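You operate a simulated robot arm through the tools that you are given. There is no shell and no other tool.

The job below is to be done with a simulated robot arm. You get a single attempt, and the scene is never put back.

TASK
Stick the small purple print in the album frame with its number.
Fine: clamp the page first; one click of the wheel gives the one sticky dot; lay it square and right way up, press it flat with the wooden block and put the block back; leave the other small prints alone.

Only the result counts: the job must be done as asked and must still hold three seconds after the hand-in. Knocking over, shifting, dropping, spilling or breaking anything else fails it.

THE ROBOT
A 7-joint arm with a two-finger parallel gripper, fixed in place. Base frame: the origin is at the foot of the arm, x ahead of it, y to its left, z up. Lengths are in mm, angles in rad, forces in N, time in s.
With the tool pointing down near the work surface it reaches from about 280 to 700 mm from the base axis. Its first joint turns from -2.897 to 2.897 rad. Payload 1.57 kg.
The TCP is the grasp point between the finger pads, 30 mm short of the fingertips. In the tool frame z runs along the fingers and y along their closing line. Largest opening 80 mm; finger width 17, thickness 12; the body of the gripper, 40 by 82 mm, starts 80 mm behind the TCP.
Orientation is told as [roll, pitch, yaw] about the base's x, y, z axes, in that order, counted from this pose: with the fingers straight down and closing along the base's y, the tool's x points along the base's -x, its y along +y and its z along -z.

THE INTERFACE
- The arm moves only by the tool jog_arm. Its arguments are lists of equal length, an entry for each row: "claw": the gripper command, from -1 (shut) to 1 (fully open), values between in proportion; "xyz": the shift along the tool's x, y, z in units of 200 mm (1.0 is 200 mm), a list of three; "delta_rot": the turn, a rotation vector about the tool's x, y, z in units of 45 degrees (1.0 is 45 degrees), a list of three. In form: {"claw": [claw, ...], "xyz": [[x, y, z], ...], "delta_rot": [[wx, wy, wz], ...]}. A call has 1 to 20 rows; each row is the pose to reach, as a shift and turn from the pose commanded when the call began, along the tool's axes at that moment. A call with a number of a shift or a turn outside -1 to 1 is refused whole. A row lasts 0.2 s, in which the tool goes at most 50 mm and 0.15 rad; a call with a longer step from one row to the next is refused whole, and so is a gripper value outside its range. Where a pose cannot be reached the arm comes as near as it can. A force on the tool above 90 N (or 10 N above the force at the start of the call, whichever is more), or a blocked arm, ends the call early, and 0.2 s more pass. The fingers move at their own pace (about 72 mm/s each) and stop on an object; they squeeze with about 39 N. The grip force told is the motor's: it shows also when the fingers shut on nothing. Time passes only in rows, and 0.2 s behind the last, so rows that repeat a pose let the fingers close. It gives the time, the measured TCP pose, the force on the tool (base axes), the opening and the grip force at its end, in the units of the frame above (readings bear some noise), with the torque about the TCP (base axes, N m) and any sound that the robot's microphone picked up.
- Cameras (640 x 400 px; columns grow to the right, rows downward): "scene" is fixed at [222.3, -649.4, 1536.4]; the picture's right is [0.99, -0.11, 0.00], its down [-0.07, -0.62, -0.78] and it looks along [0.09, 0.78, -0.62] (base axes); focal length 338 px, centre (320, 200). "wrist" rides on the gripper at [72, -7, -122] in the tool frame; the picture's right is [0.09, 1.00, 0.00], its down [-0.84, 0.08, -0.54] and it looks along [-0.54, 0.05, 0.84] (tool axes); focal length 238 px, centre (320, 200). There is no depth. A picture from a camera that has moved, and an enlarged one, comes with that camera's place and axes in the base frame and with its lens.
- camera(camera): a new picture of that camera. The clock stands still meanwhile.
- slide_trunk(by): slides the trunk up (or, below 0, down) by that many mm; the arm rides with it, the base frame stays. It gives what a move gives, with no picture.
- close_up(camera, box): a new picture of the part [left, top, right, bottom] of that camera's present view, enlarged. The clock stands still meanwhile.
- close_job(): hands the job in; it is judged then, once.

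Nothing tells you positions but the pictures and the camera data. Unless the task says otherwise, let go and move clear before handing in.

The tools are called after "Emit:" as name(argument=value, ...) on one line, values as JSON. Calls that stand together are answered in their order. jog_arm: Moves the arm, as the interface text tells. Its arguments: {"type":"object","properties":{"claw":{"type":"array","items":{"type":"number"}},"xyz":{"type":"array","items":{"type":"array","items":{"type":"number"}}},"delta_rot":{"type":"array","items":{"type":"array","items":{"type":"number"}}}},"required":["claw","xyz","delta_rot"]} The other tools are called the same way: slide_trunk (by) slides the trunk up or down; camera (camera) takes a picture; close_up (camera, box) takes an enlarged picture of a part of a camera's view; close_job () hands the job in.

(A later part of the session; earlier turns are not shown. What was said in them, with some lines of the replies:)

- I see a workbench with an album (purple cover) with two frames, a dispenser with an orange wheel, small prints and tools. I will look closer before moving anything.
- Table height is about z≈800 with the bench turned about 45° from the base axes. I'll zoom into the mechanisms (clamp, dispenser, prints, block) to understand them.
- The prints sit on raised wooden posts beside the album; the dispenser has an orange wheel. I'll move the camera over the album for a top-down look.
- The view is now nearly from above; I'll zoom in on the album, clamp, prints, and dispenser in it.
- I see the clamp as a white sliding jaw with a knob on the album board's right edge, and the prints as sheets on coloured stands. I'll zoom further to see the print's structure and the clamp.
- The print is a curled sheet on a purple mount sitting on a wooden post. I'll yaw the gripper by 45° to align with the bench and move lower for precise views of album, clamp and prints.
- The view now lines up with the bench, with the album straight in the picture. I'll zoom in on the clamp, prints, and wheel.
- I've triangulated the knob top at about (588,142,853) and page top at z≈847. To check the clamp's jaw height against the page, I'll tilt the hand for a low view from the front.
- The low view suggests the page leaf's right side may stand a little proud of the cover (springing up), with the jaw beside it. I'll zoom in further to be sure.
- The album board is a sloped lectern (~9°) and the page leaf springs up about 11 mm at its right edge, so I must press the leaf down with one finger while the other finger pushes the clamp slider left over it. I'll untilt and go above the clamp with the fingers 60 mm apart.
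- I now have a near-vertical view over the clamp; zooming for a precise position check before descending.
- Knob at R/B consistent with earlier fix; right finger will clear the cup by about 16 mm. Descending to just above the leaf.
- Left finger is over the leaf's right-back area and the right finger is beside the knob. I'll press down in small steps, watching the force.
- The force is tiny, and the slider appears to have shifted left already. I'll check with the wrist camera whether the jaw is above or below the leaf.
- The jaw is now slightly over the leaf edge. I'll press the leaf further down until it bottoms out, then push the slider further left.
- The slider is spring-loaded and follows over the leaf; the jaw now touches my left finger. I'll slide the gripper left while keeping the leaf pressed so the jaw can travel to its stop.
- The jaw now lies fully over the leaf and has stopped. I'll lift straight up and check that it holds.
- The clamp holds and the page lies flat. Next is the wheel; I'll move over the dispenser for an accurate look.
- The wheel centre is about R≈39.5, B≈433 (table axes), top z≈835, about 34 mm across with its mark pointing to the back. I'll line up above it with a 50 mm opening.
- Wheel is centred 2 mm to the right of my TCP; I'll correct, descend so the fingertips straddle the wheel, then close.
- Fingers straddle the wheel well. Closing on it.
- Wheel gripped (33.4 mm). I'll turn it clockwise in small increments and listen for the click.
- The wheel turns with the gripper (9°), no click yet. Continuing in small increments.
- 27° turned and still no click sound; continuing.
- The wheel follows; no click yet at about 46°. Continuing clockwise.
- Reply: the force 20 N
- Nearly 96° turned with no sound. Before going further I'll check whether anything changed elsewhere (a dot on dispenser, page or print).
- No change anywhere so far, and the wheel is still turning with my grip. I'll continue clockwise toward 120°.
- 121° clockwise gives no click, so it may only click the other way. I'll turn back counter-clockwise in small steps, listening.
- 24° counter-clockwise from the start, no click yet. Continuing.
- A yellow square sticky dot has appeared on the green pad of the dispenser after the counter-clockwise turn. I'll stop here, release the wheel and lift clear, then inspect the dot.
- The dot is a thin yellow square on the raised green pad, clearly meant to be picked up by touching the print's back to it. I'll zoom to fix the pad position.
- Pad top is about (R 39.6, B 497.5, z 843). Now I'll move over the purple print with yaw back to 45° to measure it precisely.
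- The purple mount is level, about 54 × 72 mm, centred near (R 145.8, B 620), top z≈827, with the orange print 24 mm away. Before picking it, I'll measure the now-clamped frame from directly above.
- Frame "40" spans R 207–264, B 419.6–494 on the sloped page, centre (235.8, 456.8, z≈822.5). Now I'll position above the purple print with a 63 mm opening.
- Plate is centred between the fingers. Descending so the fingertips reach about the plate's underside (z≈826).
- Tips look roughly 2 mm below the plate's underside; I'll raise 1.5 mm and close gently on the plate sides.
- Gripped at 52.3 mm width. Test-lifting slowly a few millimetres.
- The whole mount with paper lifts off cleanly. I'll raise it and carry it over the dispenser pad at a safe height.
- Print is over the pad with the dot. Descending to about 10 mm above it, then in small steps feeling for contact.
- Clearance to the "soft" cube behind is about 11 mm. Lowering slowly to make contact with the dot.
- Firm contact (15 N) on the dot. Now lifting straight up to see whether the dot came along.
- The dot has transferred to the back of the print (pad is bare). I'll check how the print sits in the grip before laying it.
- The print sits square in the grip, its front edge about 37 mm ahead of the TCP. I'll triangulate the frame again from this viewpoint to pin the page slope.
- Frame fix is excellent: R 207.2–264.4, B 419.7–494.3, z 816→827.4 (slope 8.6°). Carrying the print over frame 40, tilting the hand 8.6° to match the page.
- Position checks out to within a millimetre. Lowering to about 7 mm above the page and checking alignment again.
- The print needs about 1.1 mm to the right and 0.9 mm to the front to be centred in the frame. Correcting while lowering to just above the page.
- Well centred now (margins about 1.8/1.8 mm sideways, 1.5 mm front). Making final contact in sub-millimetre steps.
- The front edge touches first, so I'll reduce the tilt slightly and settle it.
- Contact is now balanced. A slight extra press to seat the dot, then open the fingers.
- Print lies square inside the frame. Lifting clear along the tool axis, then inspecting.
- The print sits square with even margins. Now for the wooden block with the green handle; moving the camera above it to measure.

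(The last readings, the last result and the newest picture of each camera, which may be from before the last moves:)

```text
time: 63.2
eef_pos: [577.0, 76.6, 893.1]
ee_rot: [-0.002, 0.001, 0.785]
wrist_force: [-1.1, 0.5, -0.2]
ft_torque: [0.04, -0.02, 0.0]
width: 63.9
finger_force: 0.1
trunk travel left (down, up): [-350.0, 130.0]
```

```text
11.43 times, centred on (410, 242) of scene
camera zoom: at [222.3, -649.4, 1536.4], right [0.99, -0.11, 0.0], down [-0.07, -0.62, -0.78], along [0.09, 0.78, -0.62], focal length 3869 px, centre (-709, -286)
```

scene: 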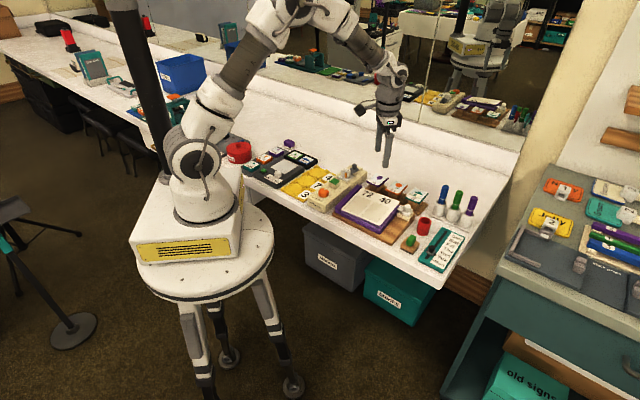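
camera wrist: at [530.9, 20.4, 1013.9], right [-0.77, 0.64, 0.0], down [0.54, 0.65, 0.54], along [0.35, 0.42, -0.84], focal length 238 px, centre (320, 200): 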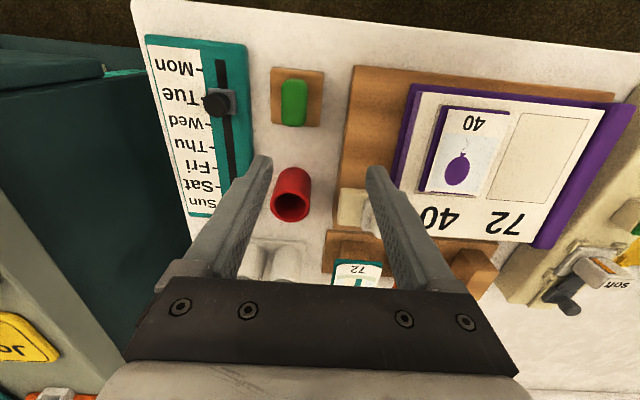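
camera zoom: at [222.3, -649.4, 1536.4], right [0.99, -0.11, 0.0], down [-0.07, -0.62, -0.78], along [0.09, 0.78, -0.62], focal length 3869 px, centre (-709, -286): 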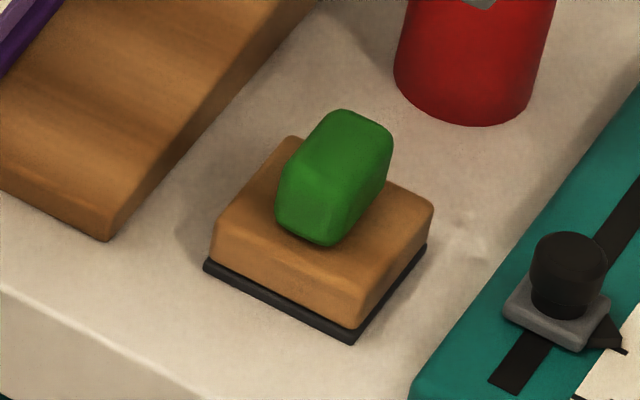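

The block is about 43.5 mm square, centred (R 377.5, B 430), with a green handle ~21 mm wide running front-to-back. Moving above it with a 40 mm opening.

Emit:
jog_arm(claw=[0.0, 0.0, 0.0], xyz=[[0.08, -0.057, 0.0], [0.1595, -0.114, 0.0], [0.1595, -0.114, 0.1]], delta_rot=[[0, 0, 0], [0, 0, 0], [0, 0, 0]])

Emit:
camera(camera="wrist")

Emit:
close_up(camera="wrist", box=[240, 60, 400, 190])

Emit:
close_up(camera="scene", box=[390, 220, 430, 260])

```text
time: 64.0
eef_pos: [569.1, 38.0, 872.0]
ee_rot: [0.0, -0.001, 0.786]
wrist_force: [0.0, -0.6, -1.5]
ft_torque: [0.01, -0.02, -0.03]
width: 39.9
finger_force: 0.1
trunk travel left (down, up): [-350.0, 130.0]
```

```text
taken
camera wrist: at [523.5, -18.5, 993.8], right [-0.77, 0.64, 0.0], down [0.54, 0.65, 0.54], along [0.35, 0.42, -0.84], focal length 238 px, centre (320, 200)
```

wrist: 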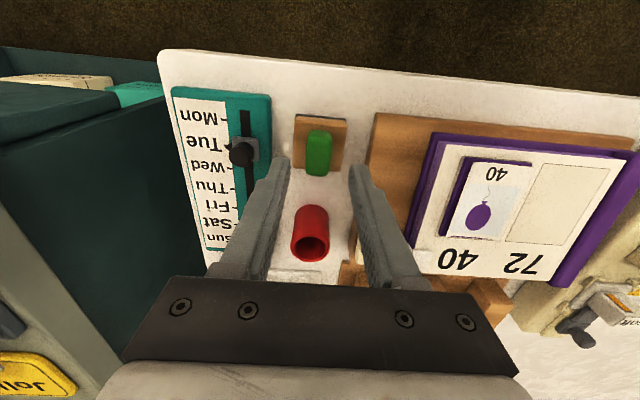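

```text
3.08 times, centred on (320, 125) of wrist
camera zoom: at [523.5, -18.5, 993.8], right [-0.77, 0.64, 0.0], down [0.54, 0.65, 0.54], along [0.35, 0.42, -0.84], focal length 733 px, centre (320, 431)
```

zoom: 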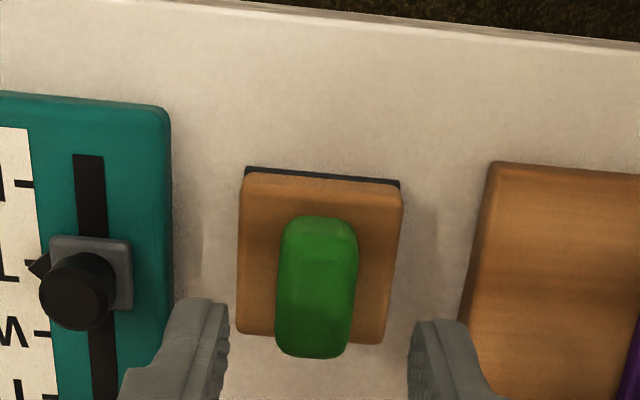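

```text
10.00 times, centred on (410, 240) of scene
camera zoom: at [222.3, -649.4, 1536.4], right [0.99, -0.11, 0.0], down [-0.07, -0.62, -0.78], along [0.09, 0.78, -0.62], focal length 3385 px, centre (-580, -200)
```

zoom: 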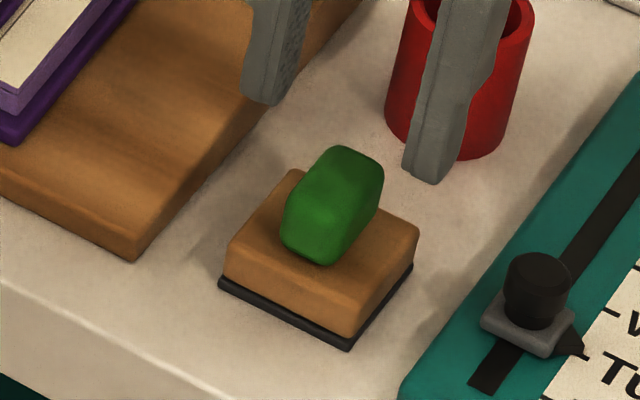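

Handle is centred between the fingers. Descending to grip it.

Emit:
jog_arm(claw=[0.0, 0.0, 0.0], xyz=[[0, 0, 0.08], [0, 0, 0.15], [0, 0, 0.19]], delta_rot=[[0, 0, 0], [0, 0, 0], [0, 0, 0]])

Emit:
close_up(camera="scene", box=[390, 220, 430, 260])

Emit:
close_up(camera="wrist", box=[240, 90, 400, 220])

```text
time: 64.8
eef_pos: [570.9, 38.2, 833.3]
ee_rot: [0.0, 0.002, 0.787]
wrist_force: [-0.4, -0.7, 0.0]
ft_torque: [-0.04, 0.0, 0.0]
width: 40.1
finger_force: 0.1
trunk travel left (down, up): [-350.0, 130.0]
```

```text
10.00 times, centred on (410, 240) of scene
camera zoom: at [222.3, -649.4, 1536.4], right [0.99, -0.11, 0.0], down [-0.07, -0.62, -0.78], along [0.09, 0.78, -0.62], focal length 3385 px, centre (-580, -200)
```

zoom: 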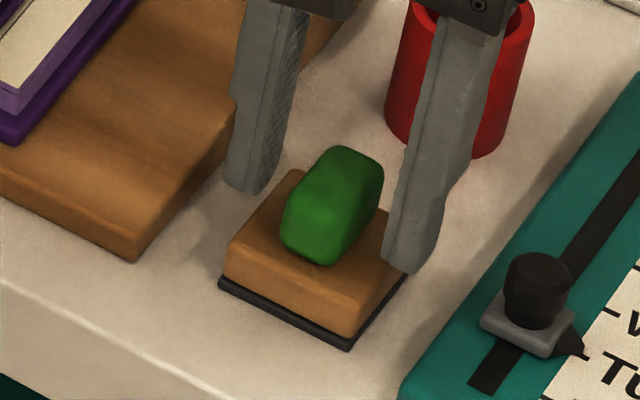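

```text
3.08 times, centred on (320, 155) of wrist
camera zoom: at [524.4, -17.6, 955.7], right [-0.77, 0.64, 0.0], down [0.54, 0.65, 0.54], along [0.35, 0.42, -0.84], focal length 733 px, centre (320, 338)
```

zoom: 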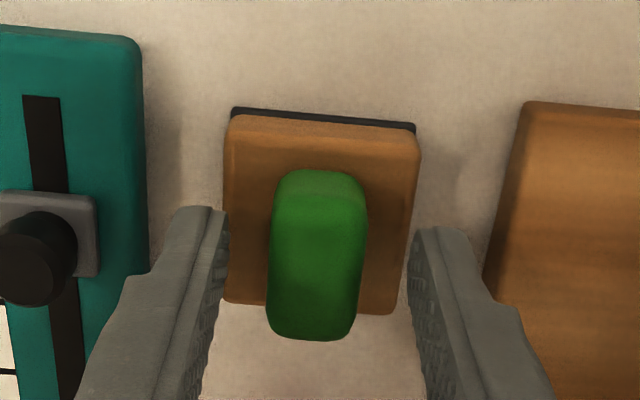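

Emit:
jog_arm(claw=[-0.2, -0.5, -0.7, -0.7], xyz=[[0, 0, 0], [0, 0, 0], [0, 0, 0], [0, 0, 0]], delta_rot=[[0, 0, 0], [0, 0, 0], [0, 0, 0], [0, 0, 0]])

Emit:
close_up(camera="scene", box=[390, 220, 430, 260])

Emit:
close_up(camera="wrist", box=[240, 90, 400, 220])

```text
time: 65.8
eef_pos: [570.1, 37.4, 835.3]
ee_rot: [0.001, 0.001, 0.785]
wrist_force: [0.7, -0.9, 0.1]
ft_torque: [-0.01, -0.03, -0.05]
width: 19.3
finger_force: 34.1
trunk travel left (down, up): [-350.0, 130.0]
```

```text
10.00 times, centred on (410, 240) of scene
camera zoom: at [222.3, -649.4, 1536.4], right [0.99, -0.11, 0.0], down [-0.07, -0.62, -0.78], along [0.09, 0.78, -0.62], focal length 3385 px, centre (-580, -200)
```

zoom: 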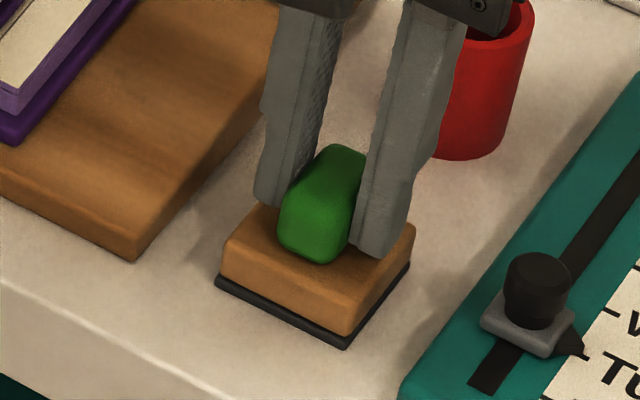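

```text
3.08 times, centred on (320, 155) of wrist
camera zoom: at [524.3, -17.7, 955.9], right [-0.77, 0.64, 0.0], down [0.54, 0.65, 0.54], along [0.35, 0.42, -0.84], focal length 733 px, centre (320, 338)
```

zoom: 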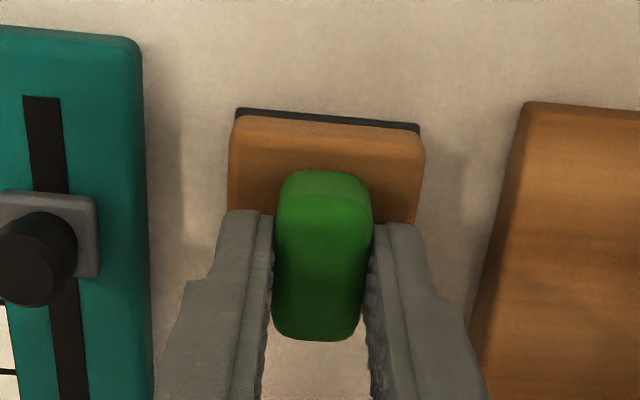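

Gripped at 19.3 mm; the dark sole belongs to the block. Lifting straight up.

Emit:
jog_arm(claw=[-0.7, -0.7, -0.7, -0.7], xyz=[[0, 0, -0.03], [0, 0, -0.15], [0, 0, -0.35], [0, 0, -0.5]], delta_rot=[[0, 0, 0], [0, 0, 0], [0, 0, 0], [0, 0, 0]])

Emit:
camera(camera="wrist")

Emit:
close_up(camera="scene", box=[380, 190, 440, 260])

```text
time: 66.8
eef_pos: [569.9, 38.5, 933.7]
ee_rot: [0.0, -0.001, 0.786]
wrist_force: [-0.1, 0.3, -2.2]
ft_torque: [-0.01, 0.02, -0.02]
width: 19.1
finger_force: 33.0
trunk travel left (down, up): [-350.0, 130.0]
```

```text
taken
camera wrist: at [524.5, -16.3, 1055.6], right [-0.77, 0.64, 0.0], down [0.54, 0.65, 0.54], along [0.35, 0.42, -0.84], focal length 238 px, centre (320, 200)
```

wrist: 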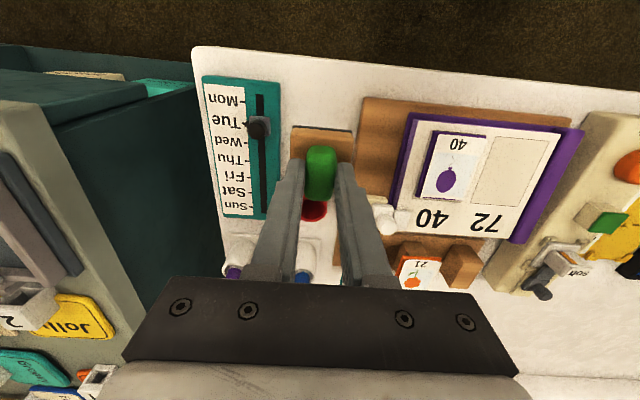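

```text
5.71 times, centred on (410, 225) of scene
camera zoom: at [222.3, -649.4, 1536.4], right [0.99, -0.11, 0.0], down [-0.07, -0.62, -0.78], along [0.09, 0.78, -0.62], focal length 1934 px, centre (-194, 57)
```

zoom: 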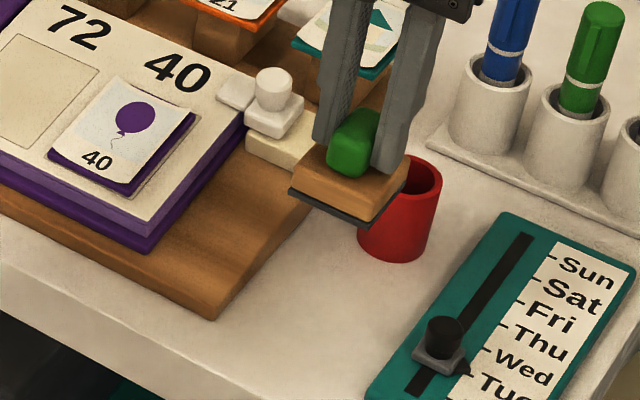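

Block in hand. Carrying it over the print and tilting to match the page slope.

Emit:
jog_arm(claw=[-0.7, -0.7, -0.7, -0.7, -0.7], xyz=[[-0.017, 0.14, 0], [-0.034, 0.28, 0], [-0.051, 0.42, 0], [-0.068, 0.56, 0.0], [-0.0845, 0.702, 0.08]], delta_rot=[[0, 0, 0], [0, -0.06, 0], [0, -0.12, 0], [0, -0.185, 0], [0, -0.185, 0]])

Emit:
camera(camera="wrist")

Emit:
close_up(camera="scene", box=[345, 175, 425, 235])

```text
time: 68.0
eef_pos: [482.7, 149.0, 917.9]
ee_rot: [0.0, -0.147, 0.786]
wrist_force: [-0.5, -0.7, -1.7]
ft_torque: [0.01, 0.01, -0.01]
width: 19.2
finger_force: 32.8
trunk travel left (down, up): [-350.0, 130.0]
```

```text
taken
camera wrist: at [424.4, 82.1, 1027.4], right [-0.77, 0.64, -0.01], down [0.48, 0.58, 0.66], along [0.43, 0.5, -0.75], focal length 238 px, centre (320, 200)
```

wrist: 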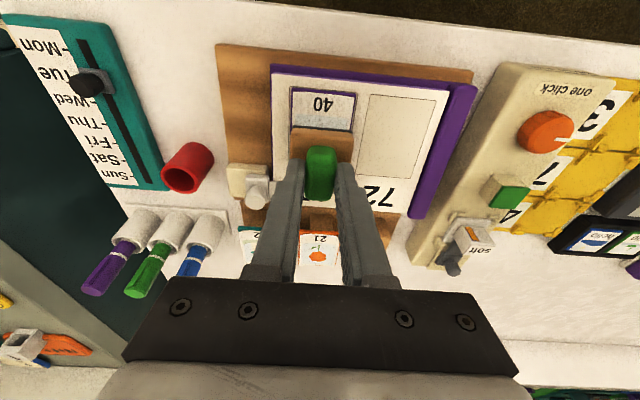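

```text
6.67 times, centred on (385, 205) of scene
camera zoom: at [222.3, -649.4, 1536.4], right [0.99, -0.11, 0.0], down [-0.07, -0.62, -0.78], along [0.09, 0.78, -0.62], focal length 2257 px, centre (-113, 167)
```

zoom: 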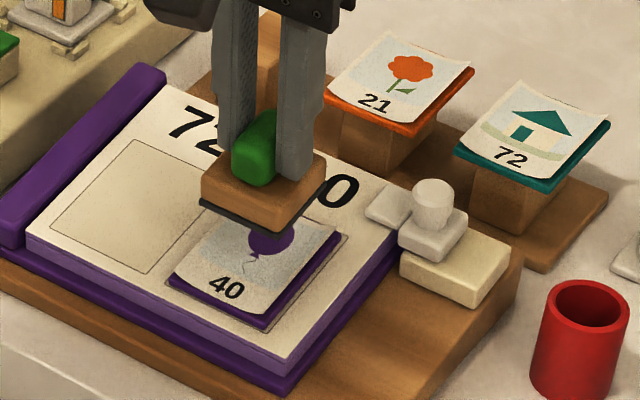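

Emit:
jog_arm(claw=[-0.7, -0.7, -0.7], xyz=[[0.005, 0, 0.06], [0.012, 0, 0.11], [0.0162, 0, 0.1385]], delta_rot=[[0, 0, 0], [0, 0, 0], [0, 0, 0]])

Emit:
close_up(camera="wrist", box=[240, 60, 400, 220])

Emit:
close_up(camera="scene", box=[360, 185, 405, 225])

```text
time: 68.8
eef_pos: [485.1, 150.4, 890.0]
ee_rot: [-0.001, -0.145, 0.786]
wrist_force: [-0.2, 0.2, -1.3]
ft_torque: [-0.03, 0.01, 0.01]
width: 19.1
finger_force: 33.8
trunk travel left (down, up): [-350.0, 130.0]
```

```text
2.50 times, centred on (320, 140) of wrist
camera zoom: at [425.8, 82.2, 999.7], right [-0.77, 0.64, -0.01], down [0.47, 0.58, 0.66], along [0.43, 0.5, -0.75], focal length 596 px, centre (320, 350)
```

zoom: 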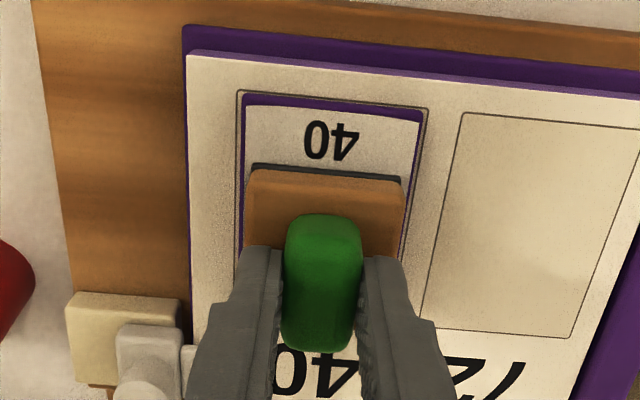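

```text
10.00 times, centred on (382, 205) of scene
camera zoom: at [222.3, -649.4, 1536.4], right [0.99, -0.11, 0.0], down [-0.07, -0.62, -0.78], along [0.09, 0.78, -0.62], focal length 3385 px, centre (-305, 150)
```

zoom: 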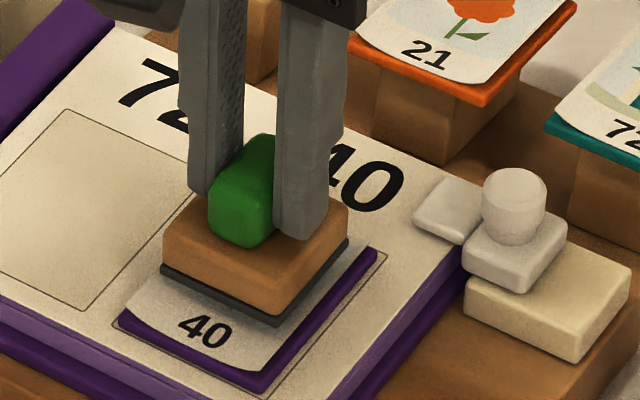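

Block is centred over the print. Lowering to contact in small steps.

Emit:
jog_arm(claw=[-0.7, -0.7, -0.7], xyz=[[0.002, 0.0035, 0.014], [0.004, 0.0035, 0.028], [0.005, 0.0035, 0.035]], delta_rot=[[0, 0, 0], [0, 0, 0], [0, 0, 0]])

Emit:
jog_arm(claw=[-0.7, -0.7], xyz=[[0.0007, 0, 0.005], [0.0007, 0, 0.005]], delta_rot=[[0, 0, 0], [0, 0, 0]])

Emit:
close_up(camera="scene", box=[360, 185, 405, 225])

```text
time: 69.6
eef_pos: [482.9, 149.9, 882.7]
ee_rot: [0.001, -0.145, 0.784]
wrist_force: [0.1, 0.0, -1.2]
ft_torque: [0.02, 0.03, -0.01]
width: 19.6
finger_force: 33.5
trunk travel left (down, up): [-350.0, 130.0]
```

```text
time: 70.2
eef_pos: [484.3, 149.7, 883.0]
ee_rot: [0.001, -0.144, 0.784]
wrist_force: [-0.7, 0.5, -1.9]
ft_torque: [-0.04, 0.02, 0.0]
width: 19.4
finger_force: 33.5
trunk travel left (down, up): [-350.0, 130.0]
```

```text
10.00 times, centred on (382, 205) of scene
camera zoom: at [222.3, -649.4, 1536.4], right [0.99, -0.11, 0.0], down [-0.07, -0.62, -0.78], along [0.09, 0.78, -0.62], focal length 3385 px, centre (-305, 150)
```

zoom: 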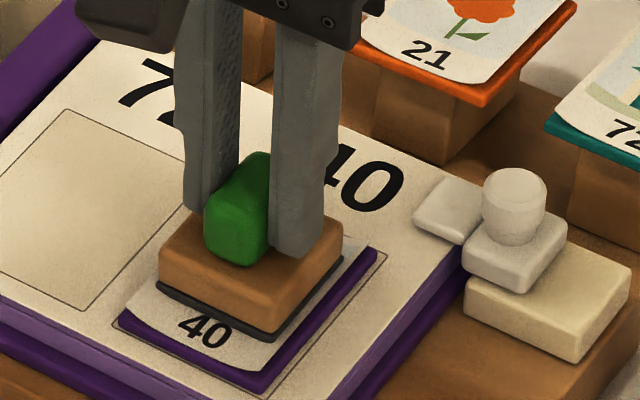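

Emit:
jog_arm(claw=[-0.7, -0.7, -0.7], xyz=[[0.0007, 0, 0.005], [0.0014, 0, 0.01], [0.0014, 0, 0.01]], delta_rot=[[0, 0, 0], [0, 0, 0], [0, 0, 0]])

Emit:
jog_arm(claw=[-0.7, -0.7, -0.7], xyz=[[0.0007, 0, 0.005], [0.0014, 0, 0.01], [0.0014, 0, 0.01]], delta_rot=[[0, 0, 0], [0, 0, 0], [0, 0, 0]])

```text
time: 71.0
eef_pos: [483.1, 151.8, 881.3]
ee_rot: [0.0, -0.146, 0.785]
wrist_force: [-1.1, -0.7, 6.2]
ft_torque: [-0.06, 0.11, 0.04]
width: 19.1
finger_force: 33.4
trunk travel left (down, up): [-350.0, 130.0]
```

```text
time: 71.8
eef_pos: [485.1, 149.6, 879.9]
ee_rot: [-0.003, -0.146, 0.787]
wrist_force: [-3.3, -1.7, 24.1]
ft_torque: [-0.12, 0.26, 0.05]
width: 19.4
finger_force: 33.3
trunk travel left (down, up): [-350.0, 130.0]
```

Pressing with about 25 N. Checking the picture.

Emit:
close_up(camera="scene", box=[360, 185, 405, 225])

Emit:
close_up(camera="wrist", box=[240, 60, 400, 220])

```text
10.00 times, centred on (382, 205) of scene
camera zoom: at [222.3, -649.4, 1536.4], right [0.99, -0.11, 0.0], down [-0.07, -0.62, -0.78], along [0.09, 0.78, -0.62], focal length 3385 px, centre (-305, 150)
```

zoom: 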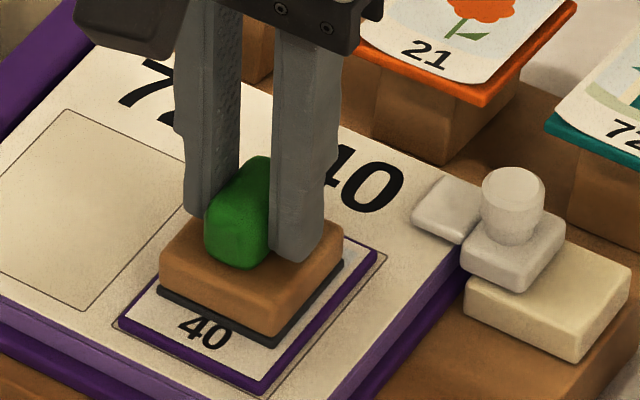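

```text
2.50 times, centred on (320, 140) of wrist
camera zoom: at [425.1, 82.9, 989.7], right [-0.77, 0.64, -0.02], down [0.47, 0.58, 0.66], along [0.43, 0.5, -0.75], focal length 596 px, centre (320, 350)
```

zoom: 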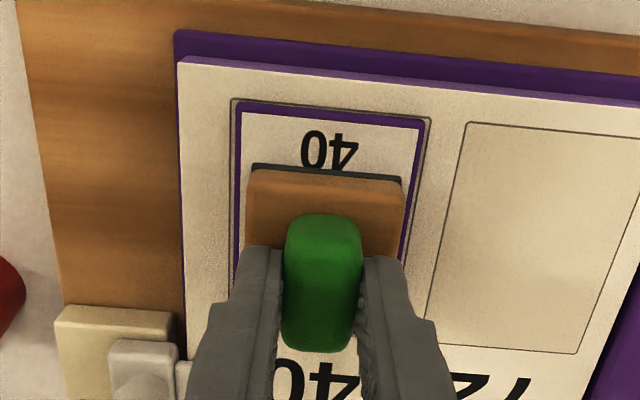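

The paper is now flat on its mount. Holding briefly, then lifting the block straight off.

Emit:
jog_arm(claw=[-0.7, -0.7, -0.7, -0.7, -0.7, -0.7, -0.7], xyz=[[0, 0, 0], [0, 0, 0], [0, 0, 0], [0, 0, -0.02], [0, 0, -0.08], [0, 0, -0.2], [0, 0, -0.3]], delta_rot=[[0, 0, 0], [0, 0, 0], [0, 0, 0], [0, 0, 0], [0, 0, 0], [0, 0, 0], [0, 0, 0]])

Emit:
close_up(camera="scene", box=[350, 180, 410, 235])

Emit:
camera(camera="wrist")

```text
time: 73.4
eef_pos: [477.6, 145.4, 937.8]
ee_rot: [-0.001, -0.145, 0.786]
wrist_force: [0.0, 0.4, -1.7]
ft_torque: [-0.01, 0.02, 0.02]
width: 19.3
finger_force: 33.5
trunk travel left (down, up): [-350.0, 130.0]
```

```text
7.27 times, centred on (380, 208) of scene
camera zoom: at [222.3, -649.4, 1536.4], right [0.99, -0.11, 0.0], down [-0.07, -0.62, -0.78], along [0.09, 0.78, -0.62], focal length 2462 px, centre (-116, 146)
```

zoom: 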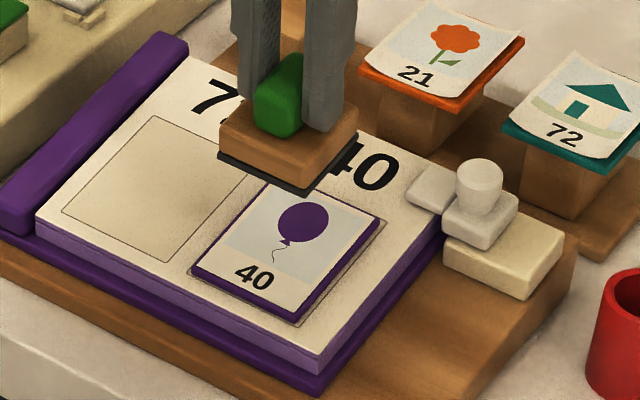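

```text
taken
camera wrist: at [418.7, 77.3, 1047.4], right [-0.77, 0.64, -0.01], down [0.48, 0.58, 0.66], along [0.43, 0.5, -0.75], focal length 238 px, centre (320, 200)
```

wrist: 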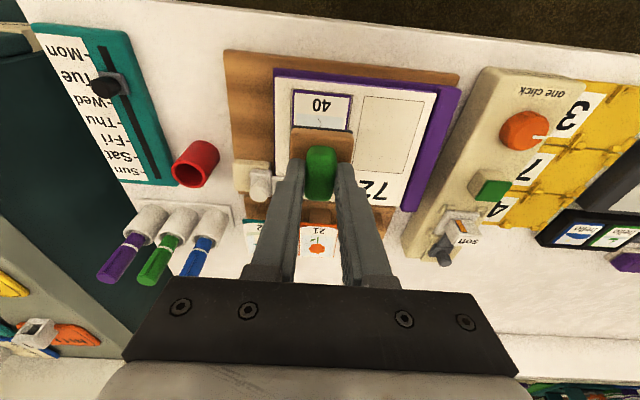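

The print is flat, square and stays put. Now returning the block to its original spot.

Emit:
jog_arm(claw=[-0.7, -0.7, -0.7, -0.7, -0.7], xyz=[[0.012, -0.143, 0], [0.024, -0.286, 0.0], [0.037, -0.429, 0.02], [0.049, -0.572, 0.05], [0.0615, -0.7145, 0.079]], delta_rot=[[0, 0, 0], [0, 0.06, 0], [0, 0.12, 0], [0, 0.185, 0], [0, 0.185, 0]])

Emit:
camera(camera="wrist")

Emit:
close_up(camera="wrist", box=[240, 60, 400, 190])

```text
time: 74.6
eef_pos: [572.8, 36.9, 919.2]
ee_rot: [0.001, -0.001, 0.785]
wrist_force: [1.1, 0.0, -1.6]
ft_torque: [-0.01, 0.01, -0.01]
width: 19.2
finger_force: 33.7
trunk travel left (down, up): [-350.0, 130.0]
```

```text
taken
camera wrist: at [526.2, -18.9, 1041.4], right [-0.77, 0.64, 0.0], down [0.54, 0.65, 0.54], along [0.35, 0.42, -0.84], focal length 238 px, centre (320, 200)
```

wrist: 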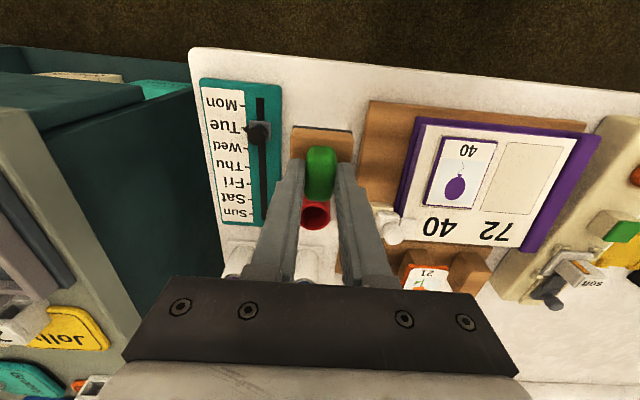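

```text
3.08 times, centred on (320, 125) of wrist
camera zoom: at [526.2, -18.9, 1041.4], right [-0.77, 0.64, 0.0], down [0.54, 0.65, 0.54], along [0.35, 0.42, -0.84], focal length 733 px, centre (320, 431)
```

zoom: 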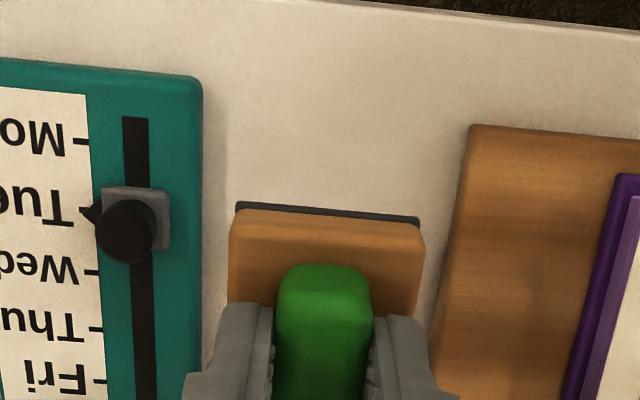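

Emit:
jog_arm(claw=[-0.7, -0.7, -0.7, -0.7], xyz=[[0.0025, 0.005, 0.1], [0.0025, 0.005, 0.22], [0.0025, 0.005, 0.33], [0.0025, 0.005, 0.4]], delta_rot=[[0, 0, 0], [0, 0, 0], [0, 0, 0], [0, 0, 0]])

Emit:
close_up(camera="wrist", box=[240, 90, 400, 220])

Emit:
close_up(camera="scene", box=[390, 220, 430, 260])

```text
time: 75.6
eef_pos: [572.2, 35.7, 839.1]
ee_rot: [-0.001, 0.0, 0.786]
wrist_force: [-0.4, -0.3, -2.1]
ft_torque: [-0.01, 0.02, 0.03]
width: 19.4
finger_force: 33.2
trunk travel left (down, up): [-350.0, 130.0]
```

```text
3.08 times, centred on (320, 155) of wrist
camera zoom: at [524.4, -19.5, 961.1], right [-0.77, 0.64, 0.0], down [0.54, 0.65, 0.54], along [0.35, 0.42, -0.84], focal length 733 px, centre (320, 338)
```

zoom: 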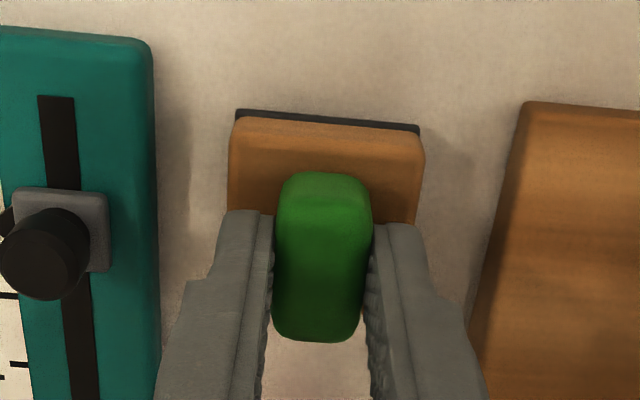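

```text
10.00 times, centred on (410, 240) of scene
camera zoom: at [222.3, -649.4, 1536.4], right [0.99, -0.11, 0.0], down [-0.07, -0.62, -0.78], along [0.09, 0.78, -0.62], focal length 3385 px, centre (-580, -200)
```

zoom: 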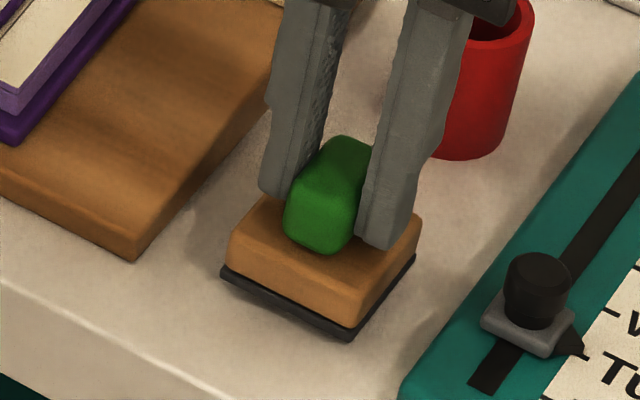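

Emit:
jog_arm(claw=[-0.7, -0.7, -0.7], xyz=[[-0.005, 0.002, 0.01], [-0.005, 0.002, 0.02], [-0.005, 0.002, 0.022]], delta_rot=[[0, 0, 0], [0, 0, 0], [0, 0, 0]])

Emit:
jog_arm(claw=[-0.7, -0.7], xyz=[[0, 0, 0.004], [0, 0, 0.004]], delta_rot=[[0, 0, 0], [0, 0, 0]])

```text
time: 76.4
eef_pos: [570.6, 37.4, 836.2]
ee_rot: [-0.001, 0.0, 0.786]
wrist_force: [-0.4, -0.4, -1.3]
ft_torque: [0.03, -0.03, -0.03]
width: 19.2
finger_force: 33.1
trunk travel left (down, up): [-350.0, 130.0]
```

```text
time: 77.0
eef_pos: [571.4, 37.4, 835.1]
ee_rot: [-0.001, 0.0, 0.784]
wrist_force: [-0.3, -0.2, -2.0]
ft_torque: [0.02, 0.03, 0.02]
width: 19.7
finger_force: 33.9
trunk travel left (down, up): [-350.0, 130.0]
```

Emit:
jog_arm(claw=[-0.7, -0.7], xyz=[[0, 0, 0.005], [0, 0, 0.005]], delta_rot=[[0, 0, 0], [0, 0, 0]])

Emit:
close_up(camera="scene", box=[390, 220, 430, 260])

Emit:
close_up(camera="wrist", box=[240, 90, 400, 220])

```text
time: 77.6
eef_pos: [570.8, 37.2, 835.3]
ee_rot: [0.0, 0.001, 0.784]
wrist_force: [-2.2, -0.3, 3.9]
ft_torque: [0.08, 0.02, 0.03]
width: 19.0
finger_force: 33.7
trunk travel left (down, up): [-350.0, 130.0]
```

```text
10.00 times, centred on (410, 240) of scene
camera zoom: at [222.3, -649.4, 1536.4], right [0.99, -0.11, 0.0], down [-0.07, -0.62, -0.78], along [0.09, 0.78, -0.62], focal length 3385 px, centre (-580, -200)
```

zoom: 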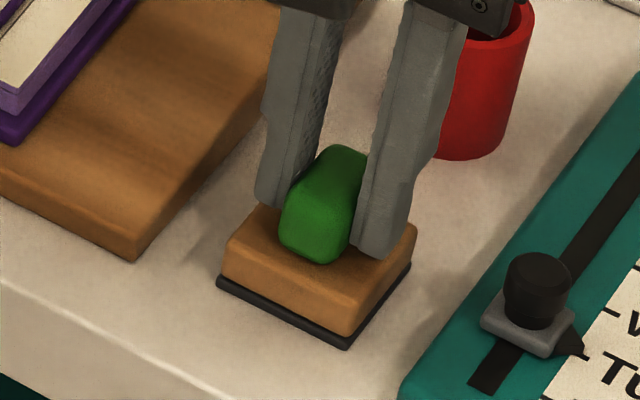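

```text
3.08 times, centred on (320, 155) of wrist
camera zoom: at [524.4, -18.1, 955.9], right [-0.77, 0.64, 0.0], down [0.54, 0.65, 0.54], along [0.35, 0.42, -0.84], focal length 733 px, centre (320, 338)
```

zoom: 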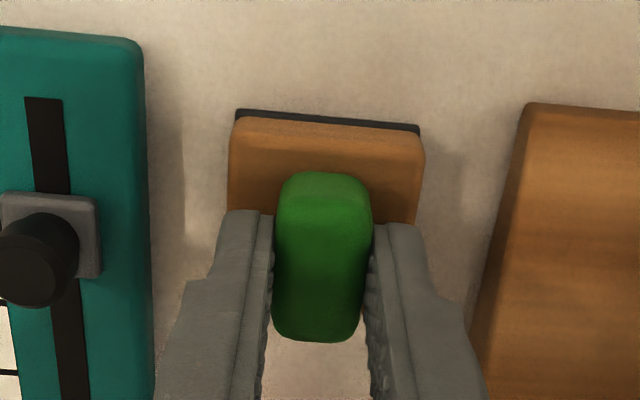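

The block stands within about a millimetre of its original place. Releasing and lifting clear.

Emit:
jog_arm(claw=[-0.4, -0.2, 0.0], xyz=[[0, 0, -0.003], [0, 0, -0.003], [0, 0, -0.003]], delta_rot=[[0, 0, 0], [0, 0, 0], [0, 0, 0]])

Emit:
jog_arm(claw=[0.0, 0.0, 0.0, 0.0, 0.0], xyz=[[0, 0, -0.06], [0, 0, -0.2], [0, 0, -0.4], [0, 0, -0.6], [0, 0, -0.75]], delta_rot=[[0, 0, 0], [0, 0, 0], [0, 0, 0], [0, 0, 0], [0, 0, 0]])

Emit:
camera(camera="wrist")

Emit:
close_up(camera="scene", box=[320, 160, 450, 265])

Emit:
close_up(camera="scene", box=[390, 220, 430, 260])

```text
time: 78.4
eef_pos: [571.0, 37.5, 834.3]
ee_rot: [0.001, 0.003, 0.785]
wrist_force: [-0.6, -0.1, 0.0]
ft_torque: [0.02, 0.0, 0.01]
width: 40.0
finger_force: 0.1
trunk travel left (down, up): [-350.0, 130.0]
```

```text
time: 79.6
eef_pos: [572.0, 37.2, 984.4]
ee_rot: [0.0, 0.0, 0.785]
wrist_force: [-0.2, 0.2, -0.3]
ft_torque: [-0.03, 0.0, 0.02]
width: 40.3
finger_force: 0.0
trunk travel left (down, up): [-350.0, 130.0]
```

```text
taken
camera wrist: at [524.9, -17.9, 1107.0], right [-0.77, 0.64, 0.0], down [0.54, 0.65, 0.54], along [0.35, 0.42, -0.84], focal length 238 px, centre (320, 200)
```

wrist: 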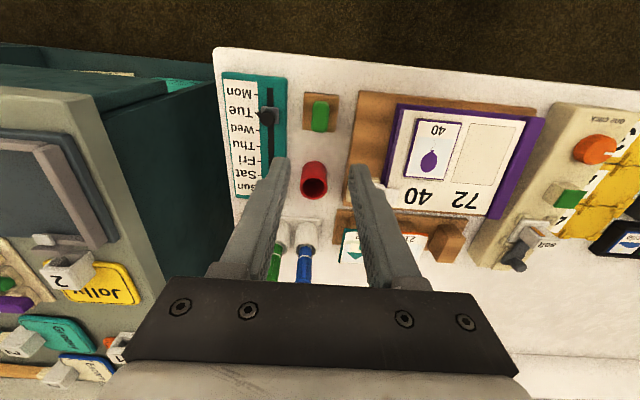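

```text
3.81 times, centred on (385, 212) of scene
camera zoom: at [222.3, -649.4, 1536.4], right [0.99, -0.11, 0.0], down [-0.07, -0.62, -0.78], along [0.09, 0.78, -0.62], focal length 1290 px, centre (72, 152)
```

zoom: 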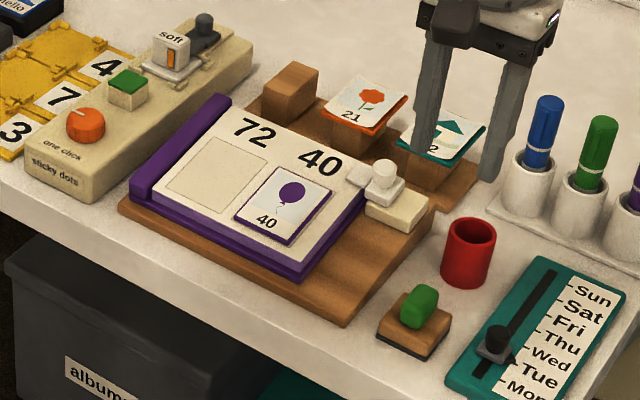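

```text
10.00 times, centred on (410, 240) of scene
camera zoom: at [222.3, -649.4, 1536.4], right [0.99, -0.11, 0.0], down [-0.07, -0.62, -0.78], along [0.09, 0.78, -0.62], focal length 3385 px, centre (-580, -200)
```

zoom: 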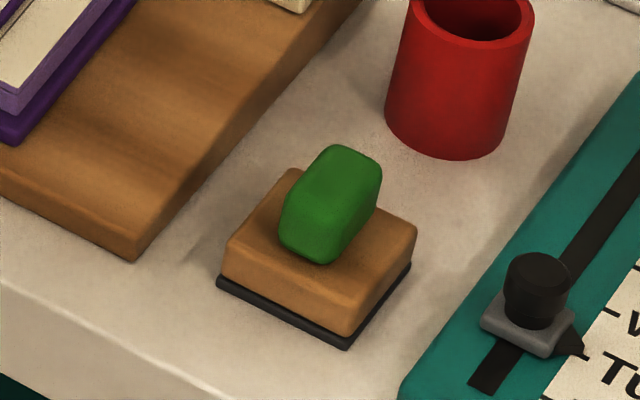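

The block is back, the pad is bare, and the other prints are untouched. One last check of the print in its frame before handing in.

Emit:
close_up(camera="scene", box=[360, 190, 410, 230])

Emit:
close_up(camera="wrist", box=[380, 90, 560, 230])

```text
10.00 times, centred on (385, 210) of scene
camera zoom: at [222.3, -649.4, 1536.4], right [0.99, -0.11, 0.0], down [-0.07, -0.62, -0.78], along [0.09, 0.78, -0.62], focal length 3385 px, centre (-330, 100)
```

zoom: 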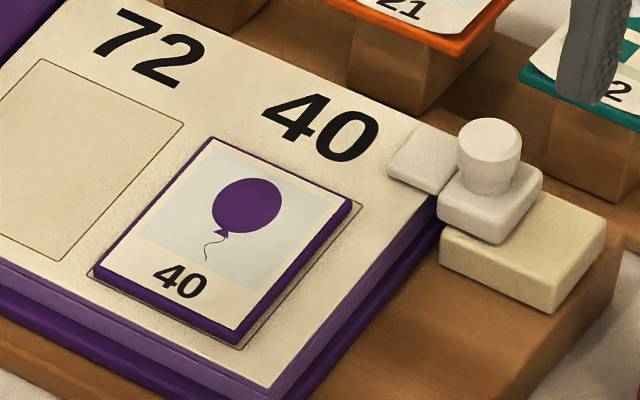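

```text
2.86 times, centred on (470, 160) of wrist
camera zoom: at [524.9, -17.9, 1107.0], right [-0.77, 0.64, 0.0], down [0.54, 0.65, 0.54], along [0.35, 0.42, -0.84], focal length 681 px, centre (-109, 314)
```

zoom: 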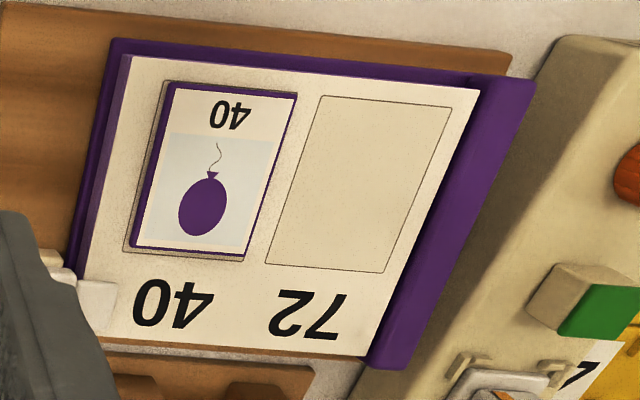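

The print "40" lies flat, square and upright in frame 40. The page is clamped, the block is back in its place, and the arm is clear, so I'm handing in.

Emit:
close_job()

```text
The job is handed in.
```

I stuck the small purple print (number 40) in album frame 40, and it lies flat, square and right way up. The job is handed in.

- **Clamp:** I pressed the springy page down and the clamp jaw slid over its right edge; it was still holding at the end.
- **Sticky dot:** One dot showed on the dispenser pad, and the print picked it up; the pad was bare afterwards. Turning the wheel clockwise gave nothing. The dot came somewhere in the counter-clockwise turn, and I heard no click. I counted one dot by sight and cannot rule out that the wheel passed more than one click.
- **Wheel:** I left it about a quarter turn counter-clockwise from where it started.
- **Pressing:** I pressed the print with the wooden block at about 25 N, and the curl went flat. The block is back within about a millimetre of its original spot.
- **Other prints:** Numbers 21 and 72 were not touched.
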